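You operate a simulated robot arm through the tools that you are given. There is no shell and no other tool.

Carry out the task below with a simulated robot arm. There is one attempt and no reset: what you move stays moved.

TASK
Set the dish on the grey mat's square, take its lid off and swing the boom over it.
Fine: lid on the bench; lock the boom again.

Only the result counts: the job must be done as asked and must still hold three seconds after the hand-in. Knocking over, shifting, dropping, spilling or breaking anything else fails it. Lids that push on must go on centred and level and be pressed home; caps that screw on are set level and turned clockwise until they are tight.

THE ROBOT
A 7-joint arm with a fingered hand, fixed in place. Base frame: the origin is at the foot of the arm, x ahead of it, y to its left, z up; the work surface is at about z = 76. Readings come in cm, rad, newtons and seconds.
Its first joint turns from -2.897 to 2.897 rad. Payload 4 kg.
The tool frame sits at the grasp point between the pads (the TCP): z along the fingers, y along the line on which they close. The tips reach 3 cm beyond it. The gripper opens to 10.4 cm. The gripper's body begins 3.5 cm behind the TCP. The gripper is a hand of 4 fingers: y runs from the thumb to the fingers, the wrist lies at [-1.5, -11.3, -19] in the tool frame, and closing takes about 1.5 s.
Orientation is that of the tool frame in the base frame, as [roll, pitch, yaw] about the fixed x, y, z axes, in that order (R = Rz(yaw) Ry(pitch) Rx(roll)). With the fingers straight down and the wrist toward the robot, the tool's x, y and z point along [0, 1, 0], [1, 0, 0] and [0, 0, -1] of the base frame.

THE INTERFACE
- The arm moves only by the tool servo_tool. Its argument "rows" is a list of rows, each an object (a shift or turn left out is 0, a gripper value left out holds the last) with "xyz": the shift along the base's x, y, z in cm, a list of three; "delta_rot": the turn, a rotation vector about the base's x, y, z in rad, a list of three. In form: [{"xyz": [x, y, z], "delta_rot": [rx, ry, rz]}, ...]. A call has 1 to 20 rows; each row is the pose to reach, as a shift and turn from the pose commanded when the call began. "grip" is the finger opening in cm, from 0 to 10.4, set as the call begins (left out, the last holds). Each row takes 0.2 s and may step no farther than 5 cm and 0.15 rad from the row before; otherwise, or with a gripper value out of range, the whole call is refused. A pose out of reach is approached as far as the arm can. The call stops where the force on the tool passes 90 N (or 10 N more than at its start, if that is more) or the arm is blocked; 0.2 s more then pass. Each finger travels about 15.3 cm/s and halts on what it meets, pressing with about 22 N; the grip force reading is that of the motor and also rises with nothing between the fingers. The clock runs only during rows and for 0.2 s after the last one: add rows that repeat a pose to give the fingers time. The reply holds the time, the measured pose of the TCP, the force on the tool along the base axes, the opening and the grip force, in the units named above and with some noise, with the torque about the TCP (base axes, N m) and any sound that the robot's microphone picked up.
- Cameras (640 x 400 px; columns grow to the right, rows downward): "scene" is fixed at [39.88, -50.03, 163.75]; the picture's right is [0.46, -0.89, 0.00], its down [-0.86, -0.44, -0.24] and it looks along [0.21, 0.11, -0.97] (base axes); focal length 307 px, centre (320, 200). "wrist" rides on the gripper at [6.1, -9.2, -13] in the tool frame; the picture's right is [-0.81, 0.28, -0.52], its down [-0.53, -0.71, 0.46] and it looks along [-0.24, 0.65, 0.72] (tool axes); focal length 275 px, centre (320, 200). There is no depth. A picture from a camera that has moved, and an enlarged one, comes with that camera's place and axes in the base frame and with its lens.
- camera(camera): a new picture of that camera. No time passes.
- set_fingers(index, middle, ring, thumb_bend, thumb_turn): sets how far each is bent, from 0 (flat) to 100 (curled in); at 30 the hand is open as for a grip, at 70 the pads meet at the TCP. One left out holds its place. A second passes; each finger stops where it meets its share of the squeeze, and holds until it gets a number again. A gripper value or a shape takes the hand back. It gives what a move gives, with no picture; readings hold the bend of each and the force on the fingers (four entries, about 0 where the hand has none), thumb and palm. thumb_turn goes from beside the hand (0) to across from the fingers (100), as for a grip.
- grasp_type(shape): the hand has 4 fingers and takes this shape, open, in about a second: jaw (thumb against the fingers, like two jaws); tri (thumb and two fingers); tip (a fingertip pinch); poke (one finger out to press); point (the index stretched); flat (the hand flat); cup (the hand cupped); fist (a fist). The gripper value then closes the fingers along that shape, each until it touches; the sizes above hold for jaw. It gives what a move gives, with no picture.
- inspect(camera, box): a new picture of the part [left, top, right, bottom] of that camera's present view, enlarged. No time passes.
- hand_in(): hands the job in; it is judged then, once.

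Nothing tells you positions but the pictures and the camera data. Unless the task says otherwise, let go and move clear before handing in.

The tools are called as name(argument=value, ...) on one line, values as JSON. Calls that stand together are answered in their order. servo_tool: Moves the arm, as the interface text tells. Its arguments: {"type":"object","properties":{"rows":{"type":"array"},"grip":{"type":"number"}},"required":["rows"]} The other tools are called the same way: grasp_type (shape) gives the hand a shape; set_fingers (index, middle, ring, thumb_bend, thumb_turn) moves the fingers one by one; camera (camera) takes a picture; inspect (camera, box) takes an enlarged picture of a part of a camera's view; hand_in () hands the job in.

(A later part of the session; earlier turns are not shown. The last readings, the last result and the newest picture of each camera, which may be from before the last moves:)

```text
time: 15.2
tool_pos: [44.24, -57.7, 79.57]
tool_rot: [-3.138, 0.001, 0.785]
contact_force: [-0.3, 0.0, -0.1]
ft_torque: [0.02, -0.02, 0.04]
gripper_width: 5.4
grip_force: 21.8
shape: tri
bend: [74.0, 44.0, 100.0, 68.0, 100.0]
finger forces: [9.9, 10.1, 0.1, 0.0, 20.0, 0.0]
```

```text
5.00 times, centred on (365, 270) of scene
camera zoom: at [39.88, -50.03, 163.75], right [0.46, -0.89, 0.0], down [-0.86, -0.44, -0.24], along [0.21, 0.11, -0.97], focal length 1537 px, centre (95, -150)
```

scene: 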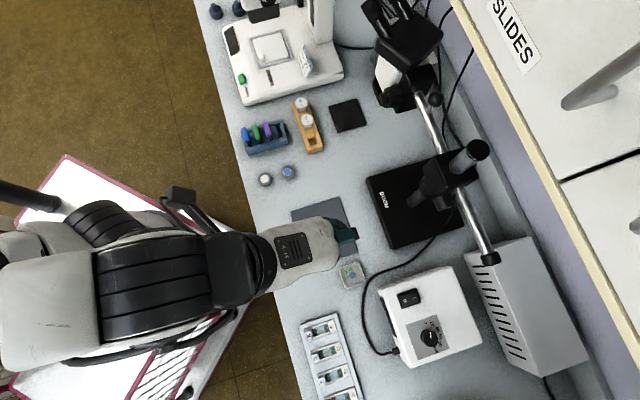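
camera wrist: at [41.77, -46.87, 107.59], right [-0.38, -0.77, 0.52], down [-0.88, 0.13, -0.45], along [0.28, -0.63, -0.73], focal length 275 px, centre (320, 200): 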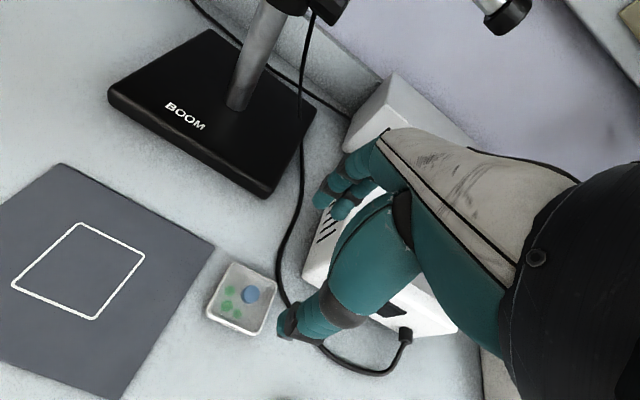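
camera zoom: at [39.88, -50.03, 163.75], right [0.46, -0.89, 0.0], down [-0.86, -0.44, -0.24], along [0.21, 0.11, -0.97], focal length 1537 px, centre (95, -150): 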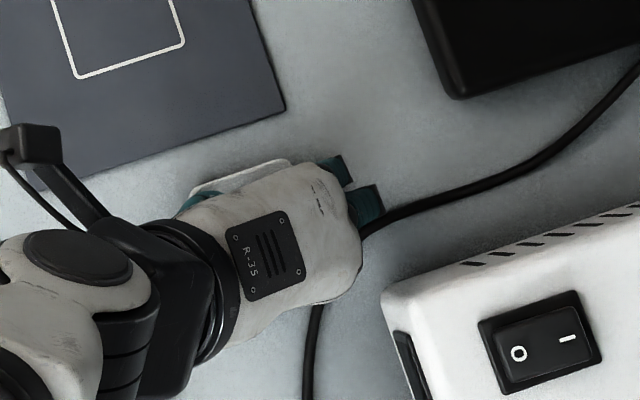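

The dish is gripped with even forces (10 N + 10 N against 20 N) and hasn't shifted. I'll lift it slowly and check.

servo_tool(rows=[{"xyz": [0, 0, 0.5]}, {"xyz": [0, 0, 1.2]}, {"xyz": [0, 0, 2.2]}, {"xyz": [0, 0, 3.2]}, {"xyz": [0, 0, 4]}])

camera(camera="wrist")

inspect(camera="wrist", box=[240, 150, 420, 350])

```text
time: 16.4
tool_pos: [44.1, -57.73, 83.59]
tool_rot: [-3.139, 0.001, 0.786]
contact_force: [-0.2, 0.4, -1.8]
ft_torque: [0.01, -0.02, 0.03]
gripper_width: 5.39
grip_force: 22.0
shape: tri
bend: [74.0, 44.0, 100.0, 68.0, 100.0]
finger forces: [9.9, 10.0, 0.0, 0.0, 19.9, 0.0]
```

```text
taken
camera wrist: at [41.99, -46.82, 96.54], right [-0.38, -0.77, 0.52], down [-0.88, 0.13, -0.45], along [0.28, -0.63, -0.73], focal length 275 px, centre (320, 200)
```

wrist: 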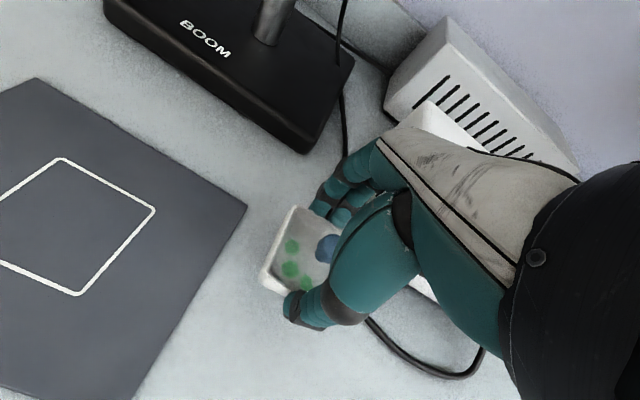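

```text
2.00 times, centred on (330, 250) of wrist
camera zoom: at [41.99, -46.82, 96.54], right [-0.38, -0.77, 0.52], down [-0.88, 0.13, -0.45], along [0.28, -0.63, -0.73], focal length 551 px, centre (300, 100)
```

zoom: 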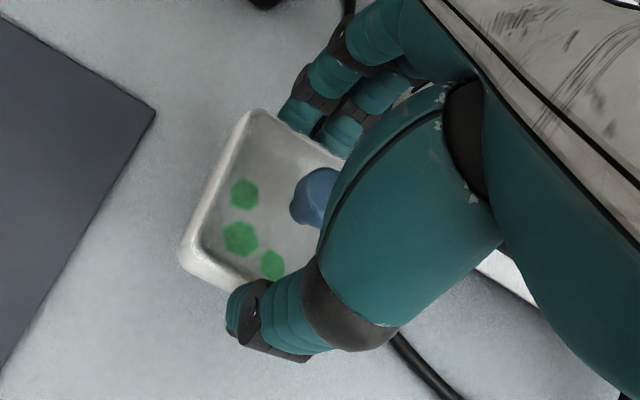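

The dish lifts cleanly, level in the hand. I'll carry it over the mat's square at this height and then check alignment.

servo_tool(rows=[{"xyz": [1, 1.6, 1]}, {"xyz": [2.5, 4.1, 1]}, {"xyz": [4, 6.6, 1]}, {"xyz": [5.5, 9.1, 1]}, {"xyz": [6.7, 11, 0.5]}, {"xyz": [7.4, 12.17, 0]}, {"xyz": [7.4, 12.17, 0]}])

camera(camera="wrist")

inspect(camera="scene", box=[270, 180, 390, 280])

```text
time: 18.0
tool_pos: [51.65, -45.44, 83.54]
tool_rot: [-3.138, 0.002, 0.786]
contact_force: [-0.1, -0.4, -1.5]
ft_torque: [0.02, 0.0, -0.01]
gripper_width: 5.39
grip_force: 21.6
shape: tri
bend: [74.0, 44.0, 100.0, 68.0, 100.0]
finger forces: [9.9, 10.0, 0.1, 0.0, 19.8, 0.1]
```

```text
taken
camera wrist: at [49.46, -34.74, 96.52], right [-0.38, -0.77, 0.52], down [-0.88, 0.13, -0.45], along [0.28, -0.63, -0.73], focal length 275 px, centre (320, 200)
```

wrist: 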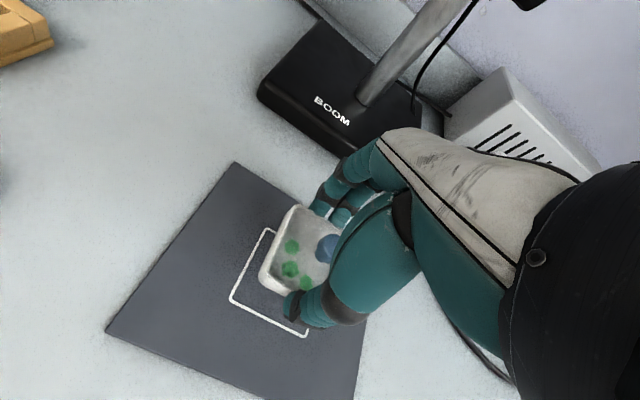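

```text
4.00 times, centred on (330, 230) of scene
camera zoom: at [39.88, -50.03, 163.75], right [0.46, -0.89, 0.0], down [-0.86, -0.44, -0.24], along [0.21, 0.11, -0.97], focal length 1230 px, centre (280, 80)
```

zoom: 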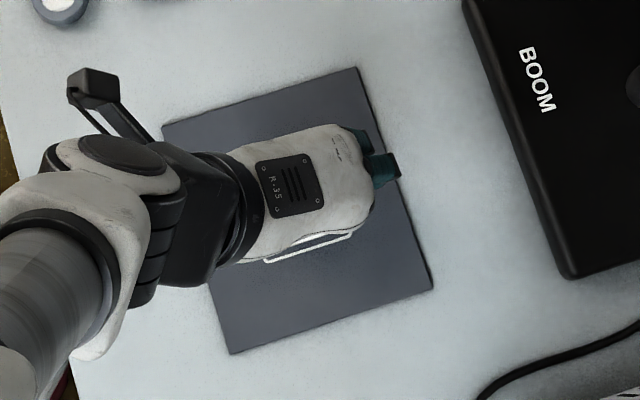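

inspect(camera="wrist", box=[210, 190, 370, 350])

```text
2.50 times, centred on (290, 270) of wrist
camera zoom: at [49.46, -34.74, 96.52], right [-0.38, -0.77, 0.52], down [-0.88, 0.13, -0.45], along [0.28, -0.63, -0.73], focal length 688 px, centre (395, 25)
```

zoom: 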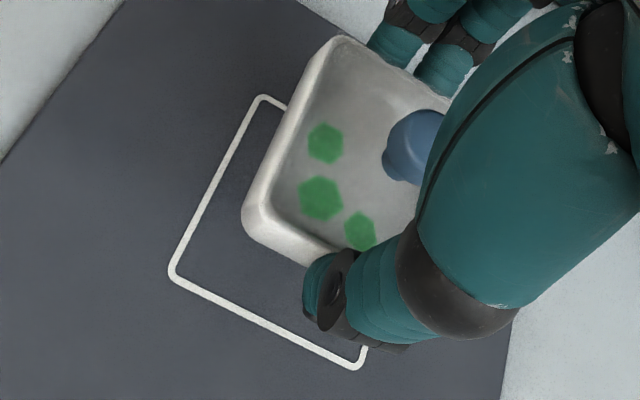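

The dish sits slightly off the square's centre (about 3 mm toward the left-back). I'll correct by (-0.33, -0.03), then lower nearly to the mat.

servo_tool(rows=[{"xyz": [-0.33, -0.03, 0]}, {"xyz": [-0.33, -0.03, -1.2]}, {"xyz": [-0.33, -0.03, -2.4]}, {"xyz": [-0.33, -0.03, -3.2]}, {"xyz": [-0.33, -0.03, -3.2]}])

inspect(camera="wrist", box=[210, 190, 370, 350])

inspect(camera="scene", box=[290, 200, 370, 260])

```text
time: 19.2
tool_pos: [51.28, -45.7, 80.25]
tool_rot: [-3.138, 0.003, 0.786]
contact_force: [0.1, -0.6, 0.8]
ft_torque: [-0.01, 0.0, -0.02]
gripper_width: 5.39
grip_force: 22.3
shape: tri
bend: [74.0, 44.0, 100.0, 68.0, 100.0]
finger forces: [9.9, 9.9, 0.0, 0.1, 19.8, 0.1]
```

```text
2.50 times, centred on (290, 270) of wrist
camera zoom: at [49.06, -34.84, 93.31], right [-0.38, -0.77, 0.52], down [-0.88, 0.13, -0.45], along [0.28, -0.63, -0.73], focal length 688 px, centre (395, 25)
```

zoom: 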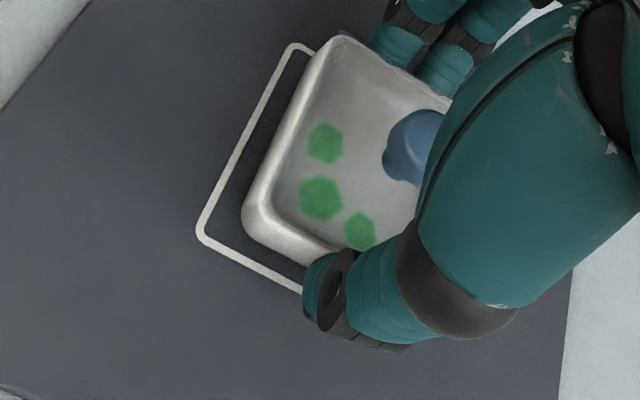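

```text
6.67 times, centred on (330, 230) of scene
camera zoom: at [39.88, -50.03, 163.75], right [0.46, -0.89, 0.0], down [-0.86, -0.44, -0.24], along [0.21, 0.11, -0.97], focal length 2049 px, centre (253, 0)
```

zoom: 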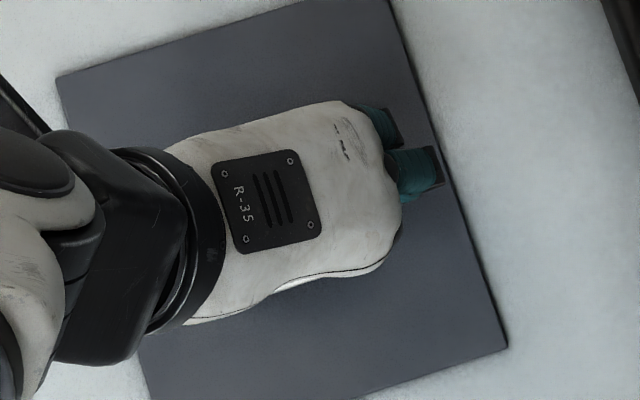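

The alignment is now within about 2 mm. I'll lower in small steps until the dish rests on the mat, watching the force.

servo_tool(rows=[{"xyz": [0.08, -0.07, -0.15]}, {"xyz": [0.08, -0.07, -0.3]}, {"xyz": [0.08, -0.07, -0.4]}, {"xyz": [0.08, -0.07, -0.4]}])

```text
time: 20.2
tool_pos: [51.45, -45.61, 79.87]
tool_rot: [-3.138, 0.001, 0.786]
contact_force: [-0.3, 0.6, -0.5]
ft_torque: [-0.01, -0.01, 0.02]
gripper_width: 5.4
grip_force: 21.7
shape: tri
bend: [74.0, 44.0, 100.0, 68.0, 100.0]
finger forces: [9.9, 9.9, 0.1, 0.0, 19.9, 0.0]
```

servo_tool(rows=[{"xyz": [0, 0, -0.1]}, {"xyz": [0, 0, -0.2]}, {"xyz": [0, 0, -0.2]}])

inspect(camera="wrist", box=[210, 190, 370, 350])

```text
time: 21.0
tool_pos: [51.32, -45.57, 79.84]
tool_rot: [-3.138, 0.002, 0.785]
contact_force: [1.5, 0.6, 14.8]
ft_torque: [-0.01, -0.04, 0.0]
gripper_width: 5.45
grip_force: 22.3
shape: tri
bend: [74.0, 44.0, 100.0, 68.0, 100.0]
finger forces: [11.2, 11.6, 0.0, 0.0, 21.8, 0.1]
```

```text
2.50 times, centred on (290, 270) of wrist
camera zoom: at [49.15, -34.85, 92.83], right [-0.38, -0.77, 0.52], down [-0.88, 0.13, -0.45], along [0.28, -0.63, -0.73], focal length 688 px, centre (395, 25)
```

zoom: 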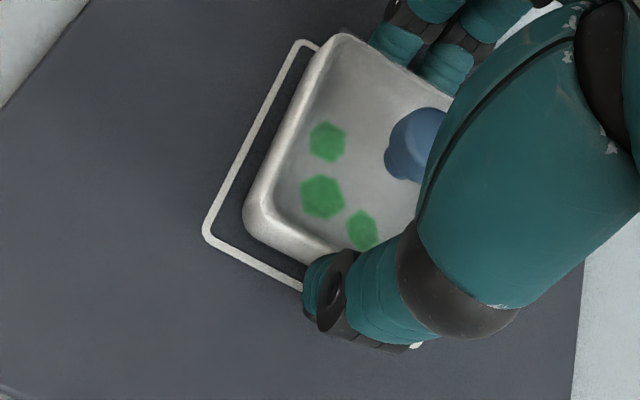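

The dish has landed on the mat (15 N contact). I'll ease the pressure and open the fingers.

servo_tool(rows=[{"xyz": [0, 0, 0.1]}, {"xyz": [0, 0, 0.15]}])

servo_tool(grip=8.0, rows=[{}, {}, {}])

servo_tool(rows=[{"xyz": [0, 0, 2]}, {"xyz": [0, 0, 5]}, {"xyz": [0, 0, 8]}])

camera(camera="wrist")

inspect(camera="wrist", box=[180, 200, 340, 350])

```text
time: 21.6
tool_pos: [51.36, -45.62, 79.96]
tool_rot: [-3.138, 0.002, 0.785]
contact_force: [1.9, -1.4, 2.4]
ft_torque: [-0.06, -0.08, -0.03]
gripper_width: 5.43
grip_force: 21.7
shape: tri
bend: [74.0, 44.0, 100.0, 68.0, 100.0]
finger forces: [11.5, 11.7, 0.0, 0.0, 20.9, 0.0]
```

```text
time: 22.4
tool_pos: [51.34, -45.65, 79.89]
tool_rot: [-3.137, 0.002, 0.784]
contact_force: [-0.5, 0.1, -0.3]
ft_torque: [-0.02, 0.06, -0.01]
gripper_width: 7.97
grip_force: 0.0
shape: tri
bend: [26.0, 35.0, 99.0, 53.0, 99.0]
finger forces: [0.1, 0.0, 0.0, 0.0, 0.1, 0.0]
```

```text
time: 23.2
tool_pos: [51.23, -45.77, 87.93]
tool_rot: [-3.138, 0.001, 0.783]
contact_force: [0.2, 0.1, -0.2]
ft_torque: [-0.01, -0.04, -0.01]
gripper_width: 7.96
grip_force: 0.1
shape: tri
bend: [26.0, 35.0, 99.0, 53.0, 99.0]
finger forces: [0.0, 0.0, 0.0, 0.0, 0.1, 0.0]
```

```text
taken
camera wrist: at [49.03, -34.96, 100.86], right [-0.38, -0.77, 0.52], down [-0.88, 0.13, -0.45], along [0.28, -0.63, -0.73], focal length 275 px, centre (320, 200)
```

wrist: 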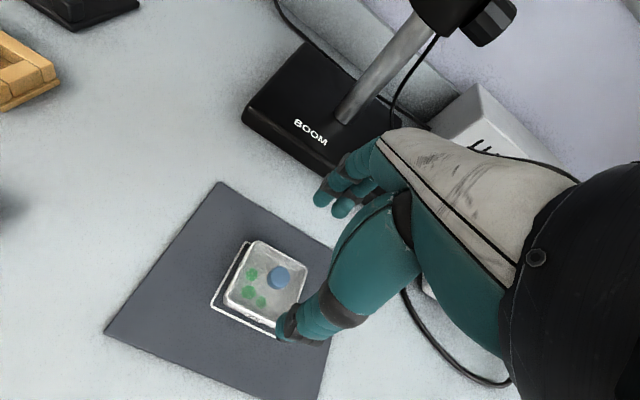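

```text
2.67 times, centred on (260, 275) of wrist
camera zoom: at [49.03, -34.96, 100.86], right [-0.38, -0.77, 0.52], down [-0.88, 0.13, -0.45], along [0.28, -0.63, -0.73], focal length 734 px, centre (480, 0)
```

zoom: 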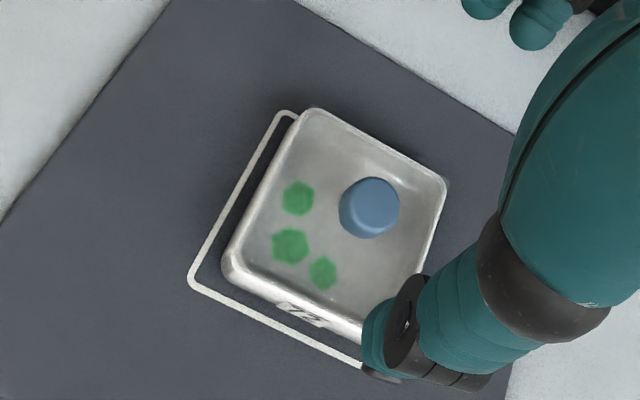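

The fingers are clear and the dish sits inside the square. I'll raise the hand and slide it aside to check from above.

servo_tool(rows=[{"xyz": [0, 0, 4]}, {"xyz": [2, 3, 7]}, {"xyz": [4, 6, 8]}, {"xyz": [6, 9, 8]}, {"xyz": [7, 12, 8]}])

inspect(camera="scene", box=[295, 205, 355, 260])

camera(camera="scene")

```text
time: 24.4
tool_pos: [58.99, -34.19, 96.53]
tool_rot: [-3.136, 0.003, 0.786]
contact_force: [-0.4, -0.7, -0.1]
ft_torque: [0.04, -0.01, -0.02]
gripper_width: 7.95
grip_force: 0.1
shape: tri
bend: [26.0, 35.0, 99.0, 53.0, 99.0]
finger forces: [0.0, 0.0, 0.0, 0.0, 0.1, 0.0]
out of reach, approached as far as the arm can: row 5
```

```text
7.27 times, centred on (325, 232) of scene
camera zoom: at [39.88, -50.03, 163.75], right [0.46, -0.89, 0.0], down [-0.86, -0.44, -0.24], along [0.21, 0.11, -0.97], focal length 2236 px, centre (284, -36)
```

zoom: 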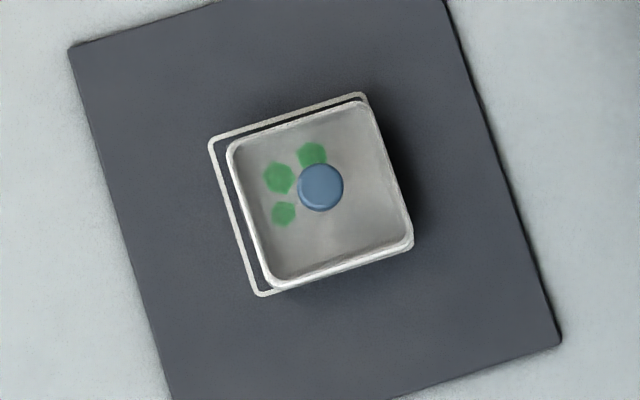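

```text
taken
```

scene: 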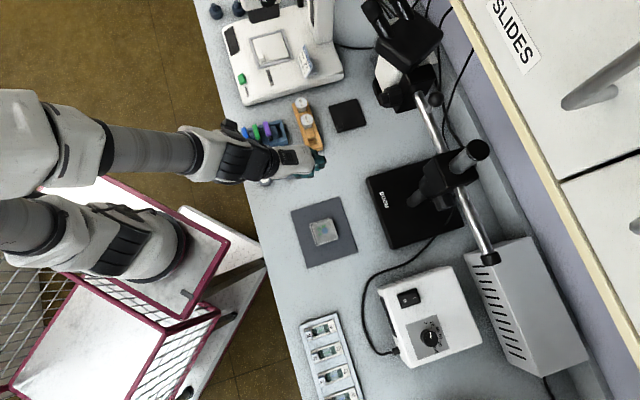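

Seen from above, the dish covers the outline on its right and lower sides, about 3 mm off centre. I'll go back, grip it again and correct that.

servo_tool(rows=[{"xyz": [-2, -3.5, 0]}, {"xyz": [-4, -7, 0]}, {"xyz": [-6, -10, -1]}, {"xyz": [-7, -12, -4]}, {"xyz": [-7, -12, -8]}, {"xyz": [-7, -12, -8]}])

```text
time: 25.8
tool_pos: [52.07, -46.07, 88.25]
tool_rot: [-3.139, 0.002, 0.785]
contact_force: [-0.1, -0.4, -0.2]
ft_torque: [0.01, -0.03, 0.0]
gripper_width: 8.0
grip_force: 0.1
shape: tri
bend: [26.0, 35.0, 99.0, 53.0, 99.0]
finger forces: [0.0, 0.0, 0.1, 0.0, 0.0, 0.1]
```

servo_tool(rows=[{"xyz": [-0.7, 0.45, -2]}, {"xyz": [-0.7, 0.45, -4.5]}, {"xyz": [-0.7, 0.45, -4.5]}])

inspect(camera="wrist", box=[210, 190, 370, 350])

```text
time: 26.6
tool_pos: [51.25, -45.58, 83.86]
tool_rot: [-3.138, 0.003, 0.784]
contact_force: [-0.1, 0.3, -0.7]
ft_torque: [0.03, -0.03, -0.05]
gripper_width: 7.96
grip_force: 0.1
shape: tri
bend: [26.0, 35.0, 99.0, 53.0, 99.0]
finger forces: [0.1, 0.0, 0.0, 0.0, 0.0, 0.0]
```

```text
2.50 times, centred on (290, 270) of wrist
camera zoom: at [49.1, -34.83, 96.78], right [-0.38, -0.77, 0.52], down [-0.88, 0.13, -0.45], along [0.28, -0.63, -0.73], focal length 688 px, centre (395, 25)
```

zoom: 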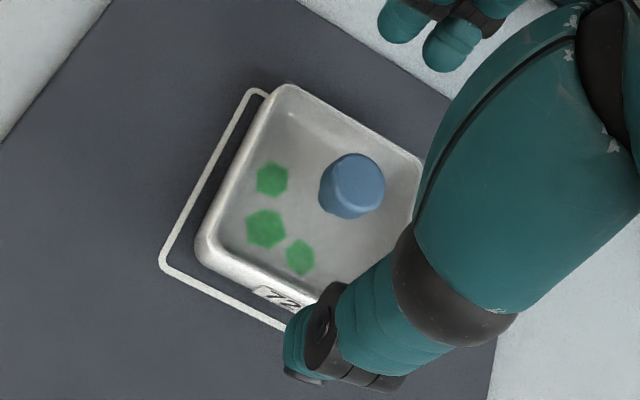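

servo_tool(rows=[{"xyz": [0, 0, -1.5]}, {"xyz": [0, 0, -3]}, {"xyz": [0, 0, -3.85]}, {"xyz": [0, 0, -3.85]}])

servo_tool(grip=5.0, rows=[{}, {}, {}, {}, {}])

servo_tool(rows=[{"xyz": [0, 0, 0.2]}, {"xyz": [0, 0, 0.5]}, {"xyz": [0.05, 0.19, 0.5]}, {"xyz": [0.09, 0.375, 0.5]}, {"xyz": [0.09, 0.375, 0.5]}])

inspect(camera="wrist", box=[210, 190, 370, 350])

```text
time: 27.6
tool_pos: [51.37, -45.82, 79.95]
tool_rot: [-3.139, 0.002, 0.785]
contact_force: [0.6, -0.8, 0.4]
ft_torque: [0.01, -0.03, 0.01]
gripper_width: 7.94
grip_force: 0.1
shape: tri
bend: [26.0, 35.0, 99.0, 53.0, 99.0]
finger forces: [0.0, 0.1, 0.0, 0.1, 0.1, 0.0]
```

```text
time: 28.8
tool_pos: [51.32, -45.88, 79.96]
tool_rot: [-3.138, 0.003, 0.786]
contact_force: [-0.4, -0.4, -0.7]
ft_torque: [-0.02, -0.01, -0.04]
gripper_width: 5.4
grip_force: 21.6
shape: tri
bend: [74.0, 44.0, 100.0, 68.0, 100.0]
finger forces: [9.9, 10.1, 0.0, 0.0, 20.0, 0.0]
```

```text
time: 30.0
tool_pos: [51.59, -45.36, 80.35]
tool_rot: [-3.139, 0.003, 0.786]
contact_force: [-0.3, -0.5, -0.4]
ft_torque: [-0.01, 0.01, -0.01]
gripper_width: 5.43
grip_force: 22.2
shape: tri
bend: [74.0, 44.0, 100.0, 68.0, 100.0]
finger forces: [9.9, 10.1, 0.0, 0.0, 20.0, 0.1]
```

```text
2.50 times, centred on (290, 270) of wrist
camera zoom: at [49.31, -34.51, 93.41], right [-0.38, -0.77, 0.52], down [-0.88, 0.13, -0.45], along [0.28, -0.63, -0.73], focal length 688 px, centre (395, 25)
```

zoom: 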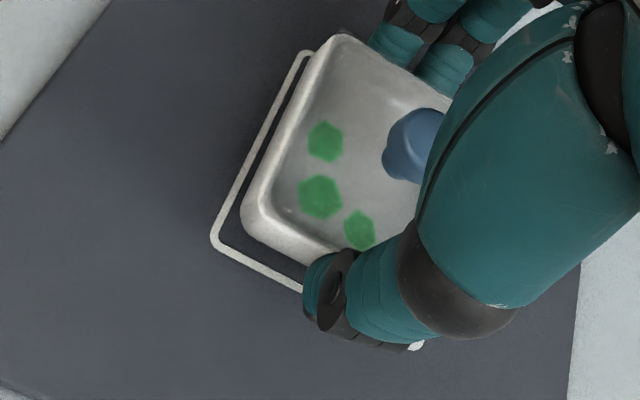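

servo_tool(rows=[{"xyz": [0, 0, -0.2]}, {"xyz": [0, 0, -0.4]}, {"xyz": [0, 0, -0.55]}, {"xyz": [0, 0, -0.55]}])

```text
time: 31.0
tool_pos: [51.5, -45.36, 79.82]
tool_rot: [-3.138, 0.003, 0.785]
contact_force: [-0.4, 1.1, 3.4]
ft_torque: [0.02, -0.02, -0.02]
gripper_width: 5.4
grip_force: 22.3
shape: tri
bend: [74.0, 44.0, 100.0, 68.0, 100.0]
finger forces: [9.9, 10.1, 0.0, 0.0, 20.8, 0.1]
```

Contact again with a light 3 N. I'll release, lift, and move aside to check.

servo_tool(grip=8.0, rows=[{}, {}, {}])

servo_tool(rows=[{"xyz": [0, 0, 2]}, {"xyz": [0, 0, 5]}, {"xyz": [0, 0, 9]}, {"xyz": [3, 2, 12]}, {"xyz": [6, 4.5, 14]}, {"xyz": [9, 7, 14]}])

inspect(camera="scene", box=[295, 205, 355, 260])

```text
time: 31.8
tool_pos: [51.47, -45.42, 79.85]
tool_rot: [-3.139, 0.003, 0.785]
contact_force: [-0.2, -0.3, 0.5]
ft_torque: [-0.03, -0.02, 0.01]
gripper_width: 7.96
grip_force: 0.0
shape: tri
bend: [26.0, 35.0, 99.0, 53.0, 99.0]
finger forces: [0.1, 0.0, 0.0, 0.1, 0.0, 0.0]
```

```text
time: 33.2
tool_pos: [60.33, -38.31, 93.72]
tool_rot: [-3.139, 0.003, 0.784]
contact_force: [0.3, -0.4, 0.7]
ft_torque: [0.0, -0.01, -0.03]
gripper_width: 7.96
grip_force: 0.0
shape: tri
bend: [26.0, 35.0, 99.0, 53.0, 99.0]
finger forces: [0.0, 0.1, 0.1, 0.0, 0.0, 0.1]
```

```text
7.27 times, centred on (325, 232) of scene
camera zoom: at [39.88, -50.03, 163.75], right [0.46, -0.89, 0.0], down [-0.86, -0.44, -0.24], along [0.21, 0.11, -0.97], focal length 2236 px, centre (284, -36)
```

zoom: 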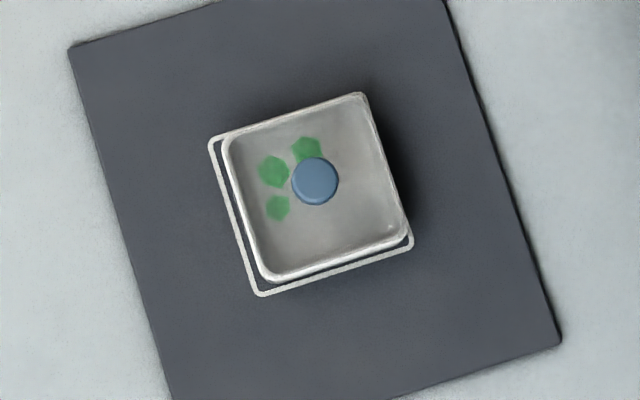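

The dish is now centred on the square to about 1 mm. Next the lid: I'll bring the fingers over the blue knob, partly closed.

servo_tool(grip=4.0, rows=[{"xyz": [-3, -2.4, 0]}, {"xyz": [-6, -4.8, 0]}, {"xyz": [-8.97, -7.08, -1]}, {"xyz": [-8.97, -7.08, -4]}, {"xyz": [-8.97, -7.08, -6]}, {"xyz": [-8.97, -7.08, -6]}])

camera(camera="wrist")

inspect(camera="wrist", box=[210, 150, 370, 350])

```text
time: 34.6
tool_pos: [51.43, -45.36, 87.7]
tool_rot: [-3.138, 0.002, 0.786]
contact_force: [-0.8, 0.4, 0.4]
ft_torque: [-0.01, 0.0, 0.02]
gripper_width: 4.05
grip_force: 0.1
shape: tri
bend: [74.0, 49.0, 99.0, 73.0, 100.0]
finger forces: [0.0, 0.0, 0.1, 0.1, 0.0, 0.1]
```

```text
taken
camera wrist: at [49.32, -34.48, 100.77], right [-0.38, -0.77, 0.52], down [-0.88, 0.13, -0.45], along [0.28, -0.63, -0.73], focal length 275 px, centre (320, 200)
```

wrist: 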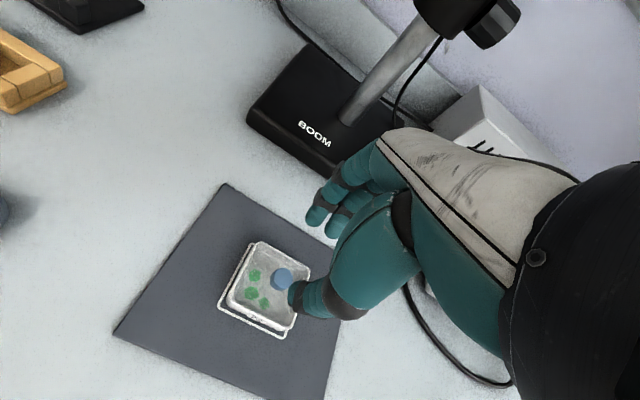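

```text
2.00 times, centred on (290, 250) of wrist
camera zoom: at [49.32, -34.48, 100.77], right [-0.38, -0.77, 0.52], down [-0.88, 0.13, -0.45], along [0.28, -0.63, -0.73], focal length 551 px, centre (380, 100)
```

zoom: 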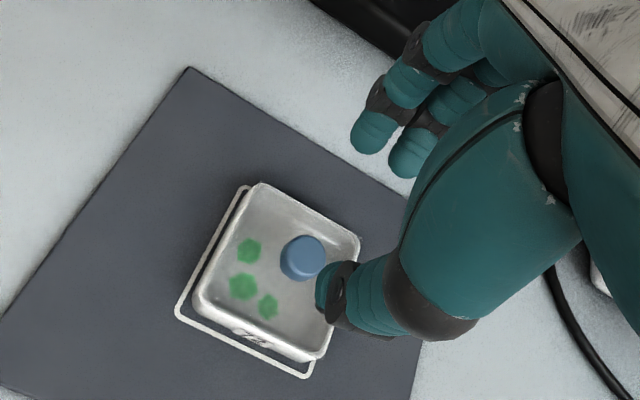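

servo_tool(rows=[{"xyz": [0, 0, -2.5]}, {"xyz": [0, 0, -4.5]}, {"xyz": [0, 0, -4.5]}])

inspect(camera="wrist", box=[250, 150, 390, 320])

```text
time: 35.4
tool_pos: [51.56, -45.31, 83.34]
tool_rot: [-3.138, 0.002, 0.786]
contact_force: [-0.1, -0.4, -0.3]
ft_torque: [-0.04, -0.01, -0.03]
gripper_width: 4.05
grip_force: 0.0
shape: tri
bend: [74.0, 49.0, 99.0, 73.0, 100.0]
finger forces: [0.0, 0.0, 0.0, 0.0, 0.0, 0.0]
```

```text
2.35 times, centred on (320, 235) of wrist
camera zoom: at [49.34, -34.48, 96.31], right [-0.38, -0.77, 0.52], down [-0.88, 0.13, -0.45], along [0.28, -0.63, -0.73], focal length 648 px, centre (320, 118)
```

zoom: 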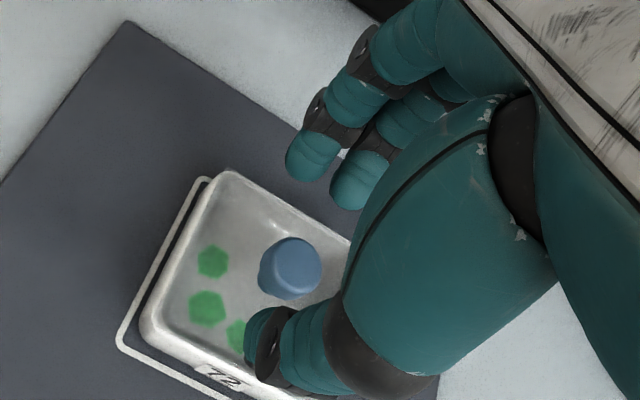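

servo_tool(rows=[{"xyz": [0, 0, -0.8]}, {"xyz": [0, 0, -1.6]}, {"xyz": [0, 0, -1.6]}])

inspect(camera="wrist", box=[250, 150, 390, 320])

```text
time: 36.2
tool_pos: [51.54, -45.41, 81.83]
tool_rot: [-3.138, 0.001, 0.787]
contact_force: [1.0, -0.2, -0.4]
ft_torque: [-0.02, 0.0, 0.03]
gripper_width: 4.04
grip_force: 0.1
shape: tri
bend: [74.0, 49.0, 99.0, 73.0, 100.0]
finger forces: [0.0, 0.1, 0.0, 0.0, 0.1, 0.0]
```

```text
2.35 times, centred on (320, 235) of wrist
camera zoom: at [49.31, -34.57, 94.78], right [-0.38, -0.77, 0.52], down [-0.88, 0.13, -0.45], along [0.28, -0.63, -0.73], focal length 648 px, centre (320, 118)
```

zoom: 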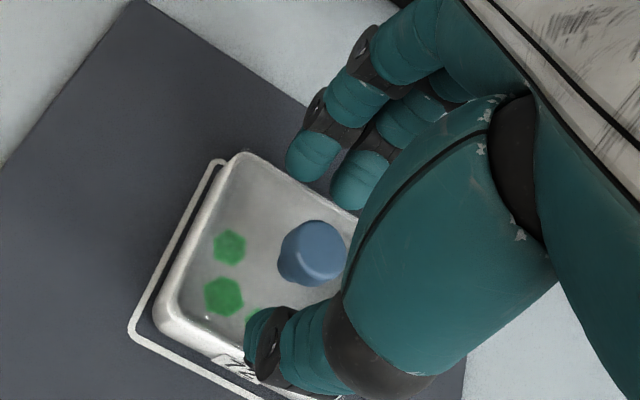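

servo_tool(grip=1.0, rows=[{"xyz": [0, 0, -0.3]}, {"xyz": [0, 0, -0.3]}, {"xyz": [0, 0, -0.3]}, {"xyz": [0, 0, -0.3]}, {"xyz": [0, 0, -0.3]}])

inspect(camera="wrist", box=[250, 150, 390, 320])

```text
time: 37.4
tool_pos: [51.54, -45.31, 81.56]
tool_rot: [-3.138, 0.002, 0.785]
contact_force: [0.4, 0.8, 0.4]
ft_torque: [0.01, -0.01, 0.01]
gripper_width: 0.95
grip_force: 21.9
shape: tri
bend: [70.0, 64.0, 100.0, 75.0, 100.0]
finger forces: [6.8, 11.6, 0.0, 0.0, 18.0, 0.0]
```

```text
2.35 times, centred on (320, 235) of wrist
camera zoom: at [49.33, -34.58, 94.48], right [-0.38, -0.77, 0.52], down [-0.88, 0.13, -0.45], along [0.28, -0.63, -0.73], focal length 648 px, centre (320, 118)
```

zoom: 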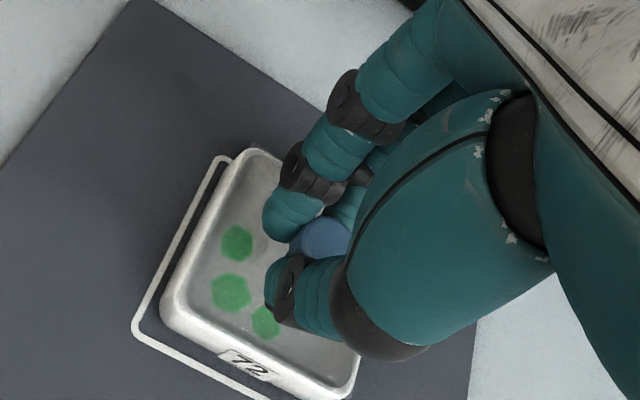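

The knob is held with force on both fingers and the thumb. I'll lift slowly to see whether the lid comes off freely.

servo_tool(rows=[{"xyz": [0, 0, 0.15]}, {"xyz": [0, 0, 0.3]}, {"xyz": [0, 0, 0.5]}, {"xyz": [0, 0, 0.7]}, {"xyz": [0, 0, 1.0]}])

inspect(camera="wrist", box=[250, 150, 390, 320])

inspect(camera="scene", box=[295, 205, 355, 260])

```text
time: 38.6
tool_pos: [51.44, -45.35, 82.45]
tool_rot: [-3.138, 0.001, 0.785]
contact_force: [0.0, -0.8, 0.4]
ft_torque: [0.02, 0.01, -0.01]
gripper_width: 0.93
grip_force: 21.5
shape: tri
bend: [70.0, 64.0, 100.0, 75.0, 100.0]
finger forces: [6.4, 12.0, 0.0, 0.0, 18.0, 0.1]
heard: snap
```

```text
2.35 times, centred on (320, 235) of wrist
camera zoom: at [49.3, -34.64, 95.52], right [-0.38, -0.77, 0.52], down [-0.88, 0.13, -0.45], along [0.28, -0.63, -0.73], focal length 648 px, centre (320, 118)
```

zoom: 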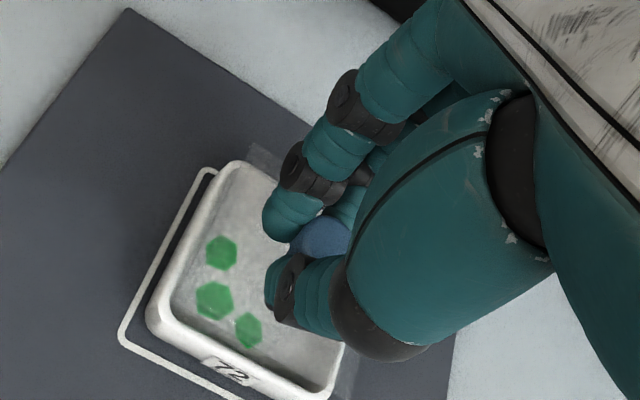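

```text
7.27 times, centred on (325, 232) of scene
camera zoom: at [39.88, -50.03, 163.75], right [0.46, -0.89, 0.0], down [-0.86, -0.44, -0.24], along [0.21, 0.11, -0.97], focal length 2236 px, centre (284, -36)
```

zoom: 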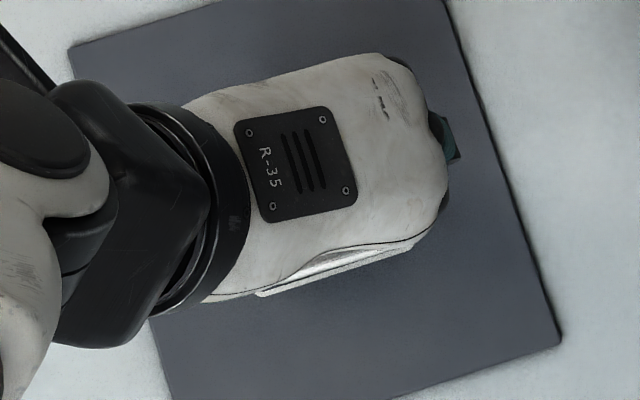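

I heard the lid snap free, and the dish stayed in place. I'll raise the lid and carry it to the empty bench area left of the mat, near (62, -37).

servo_tool(rows=[{"xyz": [0, 0, 1.5]}, {"xyz": [0, 0, 4]}, {"xyz": [0, 0, 7]}, {"xyz": [2.7, 2.1, 7]}, {"xyz": [5.4, 4.2, 7]}, {"xyz": [8.1, 6.3, 7]}, {"xyz": [10.7, 8.45, 7]}, {"xyz": [10.7, 8.45, 7]}])

camera(camera="scene")

camera(camera="wrist")

inspect(camera="scene", box=[230, 120, 370, 260])

```text
time: 40.4
tool_pos: [62.14, -36.93, 89.35]
tool_rot: [-3.139, 0.004, 0.786]
contact_force: [0.8, -0.3, -0.2]
ft_torque: [0.05, 0.01, -0.02]
gripper_width: 0.93
grip_force: 22.1
shape: tri
bend: [70.0, 64.0, 100.0, 75.0, 100.0]
finger forces: [6.9, 12.4, 0.1, 0.0, 17.8, 0.0]
```

```text
taken
```

scene: 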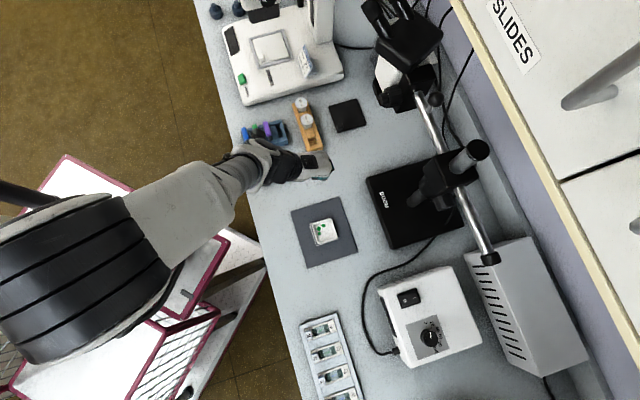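

```text
taken
camera wrist: at [60.08, -26.06, 102.33], right [-0.38, -0.77, 0.52], down [-0.88, 0.13, -0.45], along [0.28, -0.63, -0.73], focal length 275 px, centre (320, 200)
```

wrist: 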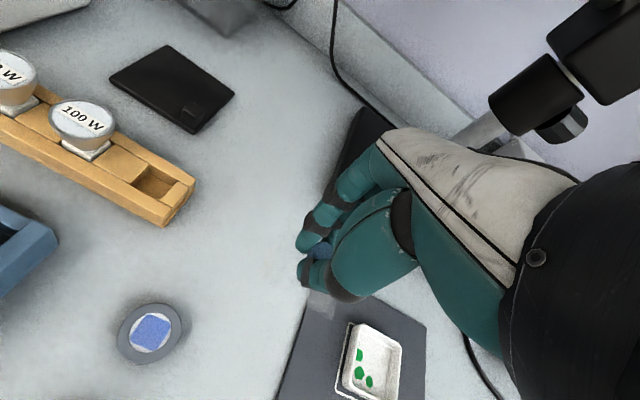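

```text
2.86 times, centred on (300, 190) of scene
camera zoom: at [39.88, -50.03, 163.75], right [0.46, -0.89, 0.0], down [-0.86, -0.44, -0.24], along [0.21, 0.11, -0.97], focal length 878 px, centre (377, 229)
```

zoom: 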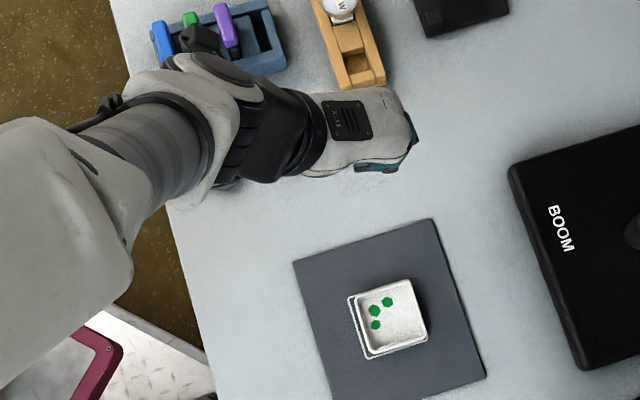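

The dish is open, with its specimens in place, and the lid is held over free bench. I'll lower it gently until it touches.

servo_tool(rows=[{"xyz": [0, 0, -3]}, {"xyz": [0, 0, -6]}, {"xyz": [0, 0, -7.5]}, {"xyz": [0, 0, -8.2]}, {"xyz": [0, 0, -8.2]}])

inspect(camera="wrist", box=[250, 180, 390, 340])

```text
time: 41.6
tool_pos: [62.23, -37.05, 81.18]
tool_rot: [-3.139, 0.002, 0.786]
contact_force: [-0.3, 0.7, 0.7]
ft_torque: [0.0, 0.03, -0.03]
gripper_width: 0.9
grip_force: 21.8
shape: tri
bend: [70.0, 64.0, 100.0, 75.0, 100.0]
finger forces: [6.6, 12.6, 0.0, 0.1, 17.8, 0.1]
```

```text
2.50 times, centred on (320, 260) of wrist
camera zoom: at [60.01, -26.2, 94.24], right [-0.38, -0.77, 0.52], down [-0.88, 0.13, -0.45], along [0.28, -0.63, -0.73], focal length 688 px, centre (320, 50)
```

zoom: 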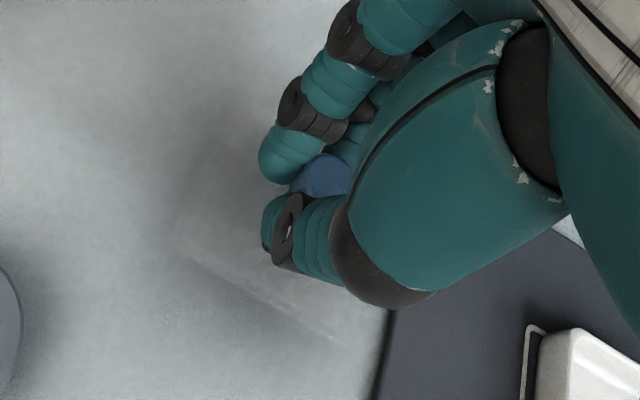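

servo_tool(rows=[{"xyz": [0, 0, -0.2]}, {"xyz": [0, 0, -0.4]}, {"xyz": [0, 0, -0.6]}, {"xyz": [0, 0, -0.6]}])

```text
time: 42.6
tool_pos: [62.09, -36.99, 80.67]
tool_rot: [-3.138, 0.001, 0.784]
contact_force: [-0.5, -1.2, 0.5]
ft_torque: [-0.06, 0.01, 0.0]
gripper_width: 0.94
grip_force: 21.8
shape: tri
bend: [70.0, 64.0, 100.0, 75.0, 100.0]
finger forces: [6.6, 12.6, 0.0, 0.1, 17.8, 0.0]
```

servo_tool(rows=[{"xyz": [0, 0, -0.2]}, {"xyz": [0, 0, -0.4]}, {"xyz": [0, 0, -0.4]}])

inspect(camera="wrist", box=[250, 180, 390, 340])

```text
time: 43.4
tool_pos: [62.26, -36.96, 80.23]
tool_rot: [-3.14, 0.0, 0.785]
contact_force: [-0.1, 0.1, 0.2]
ft_torque: [-0.04, 0.0, 0.0]
gripper_width: 0.91
grip_force: 22.2
shape: tri
bend: [70.0, 64.0, 100.0, 75.0, 100.0]
finger forces: [6.6, 12.5, 0.0, 0.0, 18.0, 0.0]
```

```text
2.50 times, centred on (320, 260) of wrist
camera zoom: at [60.04, -26.23, 93.26], right [-0.38, -0.77, 0.52], down [-0.88, 0.13, -0.45], along [0.28, -0.63, -0.73], focal length 688 px, centre (320, 50)
```

zoom: 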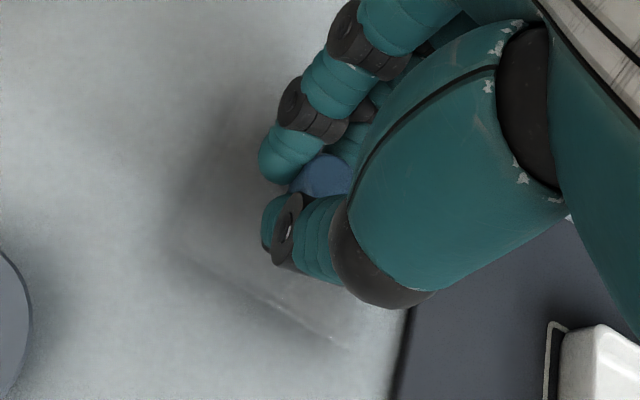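

servo_tool(rows=[{"xyz": [0, 0, -0.15]}, {"xyz": [0, 0, -0.3]}, {"xyz": [0, 0, -0.3]}])

```text
time: 44.2
tool_pos: [62.32, -37.04, 79.89]
tool_rot: [-3.138, 0.002, 0.785]
contact_force: [-0.6, 0.0, -0.1]
ft_torque: [0.01, -0.01, 0.02]
gripper_width: 0.9
grip_force: 22.0
shape: tri
bend: [70.0, 64.0, 100.0, 75.0, 100.0]
finger forces: [6.7, 12.5, 0.0, 0.1, 17.8, 0.0]
```

servo_tool(rows=[{"xyz": [0, 0, -0.15]}, {"xyz": [0, 0, -0.25]}, {"xyz": [0, 0, -0.25]}])

inspect(camera="wrist", box=[250, 180, 390, 340])

```text
time: 45.0
tool_pos: [62.11, -37.05, 79.78]
tool_rot: [-3.139, 0.002, 0.785]
contact_force: [0.0, -0.6, 0.5]
ft_torque: [-0.06, 0.02, 0.03]
gripper_width: 0.91
grip_force: 22.2
shape: tri
bend: [70.0, 64.0, 100.0, 75.0, 100.0]
finger forces: [6.6, 12.7, 0.0, 0.0, 18.0, 0.0]
```

```text
2.50 times, centred on (320, 260) of wrist
camera zoom: at [59.99, -26.21, 92.73], right [-0.38, -0.77, 0.52], down [-0.88, 0.13, -0.45], along [0.28, -0.63, -0.73], focal length 688 px, centre (320, 50)
```

zoom: 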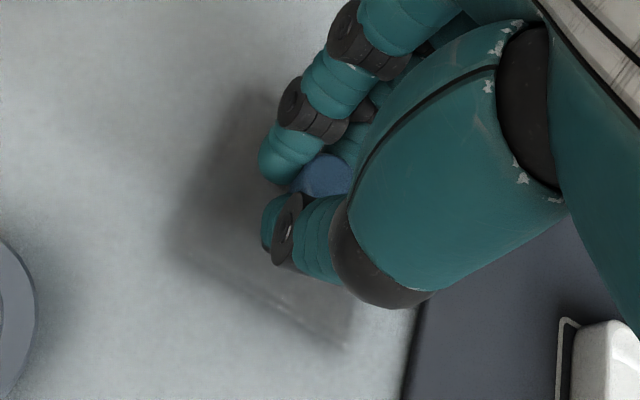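

servo_tool(rows=[{"xyz": [0, 0, -0.1]}, {"xyz": [0, 0, -0.2]}, {"xyz": [0, 0, -0.2]}])

```text
time: 45.8
tool_pos: [62.14, -37.08, 79.57]
tool_rot: [-3.139, 0.001, 0.784]
contact_force: [-0.6, 3.6, 6.3]
ft_torque: [0.03, -0.01, -0.02]
gripper_width: 0.96
grip_force: 22.1
shape: tri
bend: [70.0, 64.0, 100.0, 75.0, 100.0]
finger forces: [7.2, 12.5, 0.0, 0.0, 20.8, 0.0]
```

The lid touches the bench (6 N). I'll release it and rise.

servo_tool(grip=4.5, rows=[{}, {}, {}])

servo_tool(rows=[{"xyz": [0, 0, 1]}, {"xyz": [0, 0, 3]}, {"xyz": [0, 0, 6]}, {"xyz": [0, 0, 10]}, {"xyz": [0, 0, 14]}, {"xyz": [0, 0, 18]}])

camera(camera="wrist")

camera(camera="scene")

```text
time: 46.6
tool_pos: [62.17, -37.14, 79.5]
tool_rot: [-3.14, 0.001, 0.786]
contact_force: [0.0, 0.3, 0.1]
ft_torque: [0.05, 0.01, 0.0]
gripper_width: 4.49
grip_force: 0.0
shape: tri
bend: [74.0, 47.0, 99.0, 72.0, 100.0]
finger forces: [0.0, 0.1, 0.0, 0.0, 0.1, 0.0]
```

```text
time: 48.0
tool_pos: [61.95, -37.01, 97.44]
tool_rot: [-3.137, 0.001, 0.787]
contact_force: [0.3, 0.2, 0.5]
ft_torque: [0.03, 0.02, 0.0]
gripper_width: 4.47
grip_force: 0.1
shape: tri
bend: [74.0, 47.0, 99.0, 72.0, 100.0]
finger forces: [0.0, 0.1, 0.0, 0.0, 0.0, 0.0]
```

```text
taken
camera wrist: at [59.86, -26.2, 110.39], right [-0.38, -0.77, 0.52], down [-0.88, 0.13, -0.45], along [0.28, -0.63, -0.73], focal length 275 px, centre (320, 200)
```

wrist: 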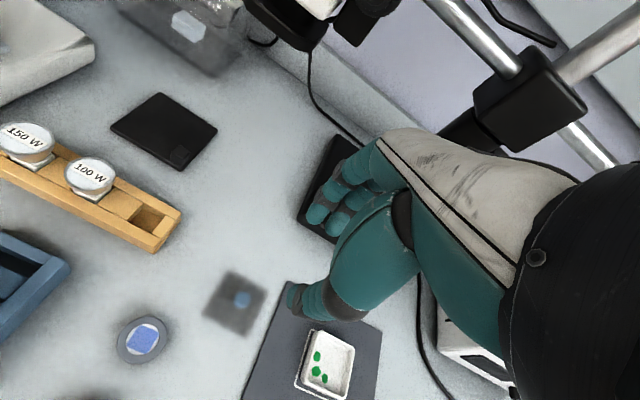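

```text
taken
```

scene: 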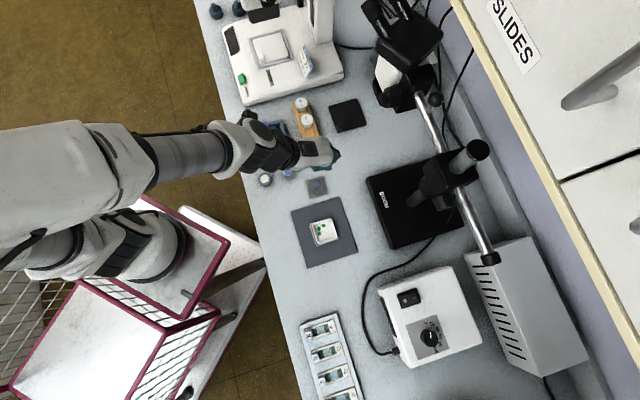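

The lid rests on the bench clear of everything. Now I'll tilt the hand to get a level view of the boom's head and check its clearance and the ball handle.

servo_tool(rows=[{"xyz": [0, 0, 2], "delta_rot": [-0.088, -0.088, 0]}, {"xyz": [0, 0, 4], "delta_rot": [-0.177, -0.177, 0]}, {"xyz": [0, 0, 6], "delta_rot": [-0.265, -0.265, 0]}, {"xyz": [0, 0, 8], "delta_rot": [-0.354, -0.354, 0]}, {"xyz": [0, 0, 10], "delta_rot": [-0.442, -0.442, 0]}, {"xyz": [-0.5, -1, 11.4], "delta_rot": [-0.53, -0.53, 0]}])

camera(camera="wrist")

inspect(camera="wrist", box=[100, 60, 340, 210])

inspect(camera="scene", box=[270, 150, 370, 260])

```text
time: 49.4
tool_pos: [65.18, -40.67, 111.44]
tool_rot: [2.394, 0.001, 0.787]
contact_force: [-0.8, 0.9, -0.1]
ft_torque: [-0.01, 0.0, -0.01]
gripper_width: 4.5
grip_force: 0.1
shape: tri
bend: [74.0, 47.0, 99.0, 72.0, 100.0]
finger forces: [0.0, 0.0, 0.1, 0.0, 0.1, 0.0]
out of reach, approached as far as the arm can: row 3, 4, 5, 6
```

```text
taken
camera wrist: at [58.44, -25.33, 114.79], right [-0.68, -0.47, 0.57], down [-0.53, -0.23, -0.82], along [0.51, -0.85, -0.09], focal length 275 px, centre (320, 200)
```

wrist: 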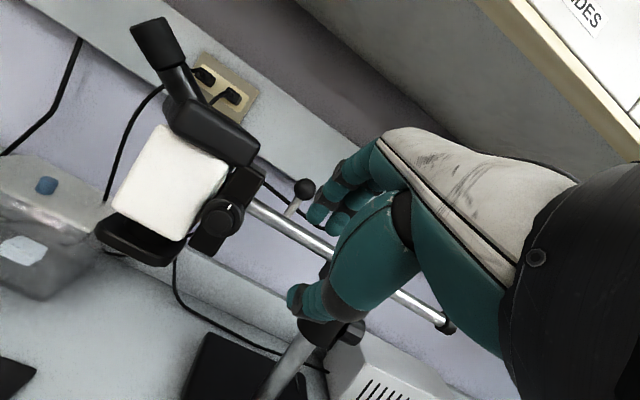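

```text
2.67 times, centred on (220, 135) of wrist
camera zoom: at [58.44, -25.33, 114.79], right [-0.68, -0.47, 0.57], down [-0.53, -0.23, -0.82], along [0.51, -0.85, -0.09], focal length 734 px, centre (587, 373)
```

zoom: 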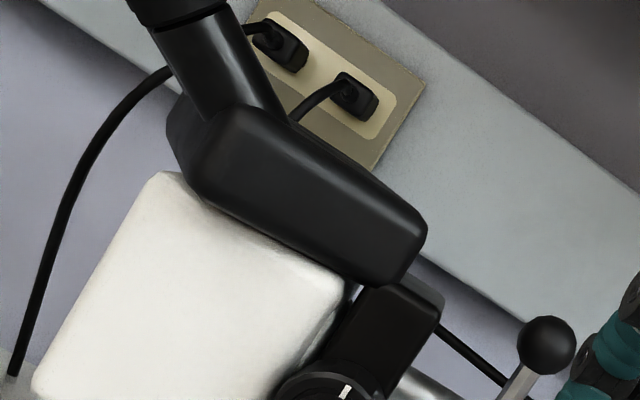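

```text
3.64 times, centred on (320, 205) of scene
camera zoom: at [39.88, -50.03, 163.75], right [0.46, -0.89, 0.0], down [-0.86, -0.44, -0.24], along [0.21, 0.11, -0.97], focal length 1118 px, centre (320, 182)
```

zoom: 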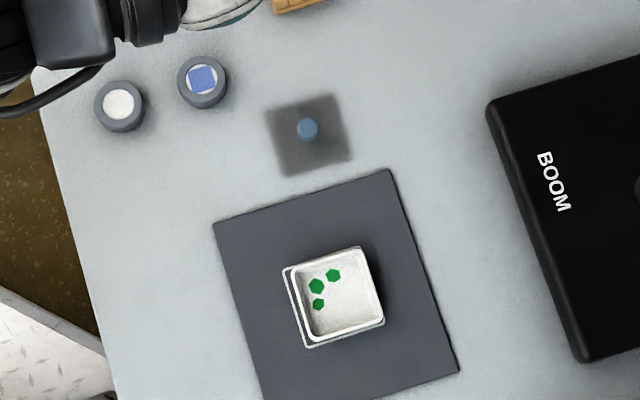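

The head's underside is about 20 cm above the bench, so it will clear the dish and lid. Next is the lock knob: I'll level the hand and carry it to the right side, in front of the stand.

servo_tool(grip=7.0, rows=[{"xyz": [-2.7, -2.2, 1], "delta_rot": [0.07, 0.07, 0]}, {"xyz": [-5.4, -4.4, 2], "delta_rot": [0.14, 0.14, 0]}, {"xyz": [-8.1, -6.6, 3], "delta_rot": [0.21, 0.21, 0]}, {"xyz": [-10.8, -8.8, 3.6], "delta_rot": [0.28, 0.28, 0]}, {"xyz": [-13.5, -11, 3.6], "delta_rot": [0.35, 0.35, 0]}, {"xyz": [-16.2, -13.2, 3.6], "delta_rot": [0.42, 0.42, 0]}, {"xyz": [-18.9, -15.3, 3.6], "delta_rot": [0.48, 0.48, 0]}, {"xyz": [-21.4, -17.3, 3.6], "delta_rot": [0.53, 0.53, 0]}])

camera(camera="scene")

```text
time: 51.2
tool_pos: [43.87, -58.02, 114.95]
tool_rot: [-3.137, 0.005, 0.787]
contact_force: [0.1, -0.4, -0.1]
ft_torque: [0.0, -0.02, -0.06]
gripper_width: 7.0
grip_force: 0.1
shape: tri
bend: [73.0, 38.0, 99.0, 60.0, 100.0]
finger forces: [0.0, 0.0, 0.0, 0.1, 0.0, 0.0]
```

```text
taken
```

scene: 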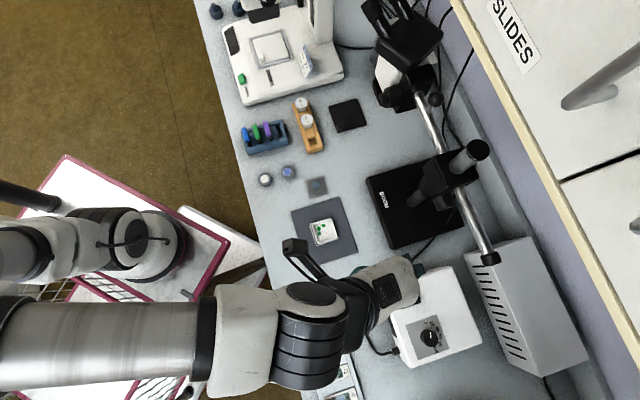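

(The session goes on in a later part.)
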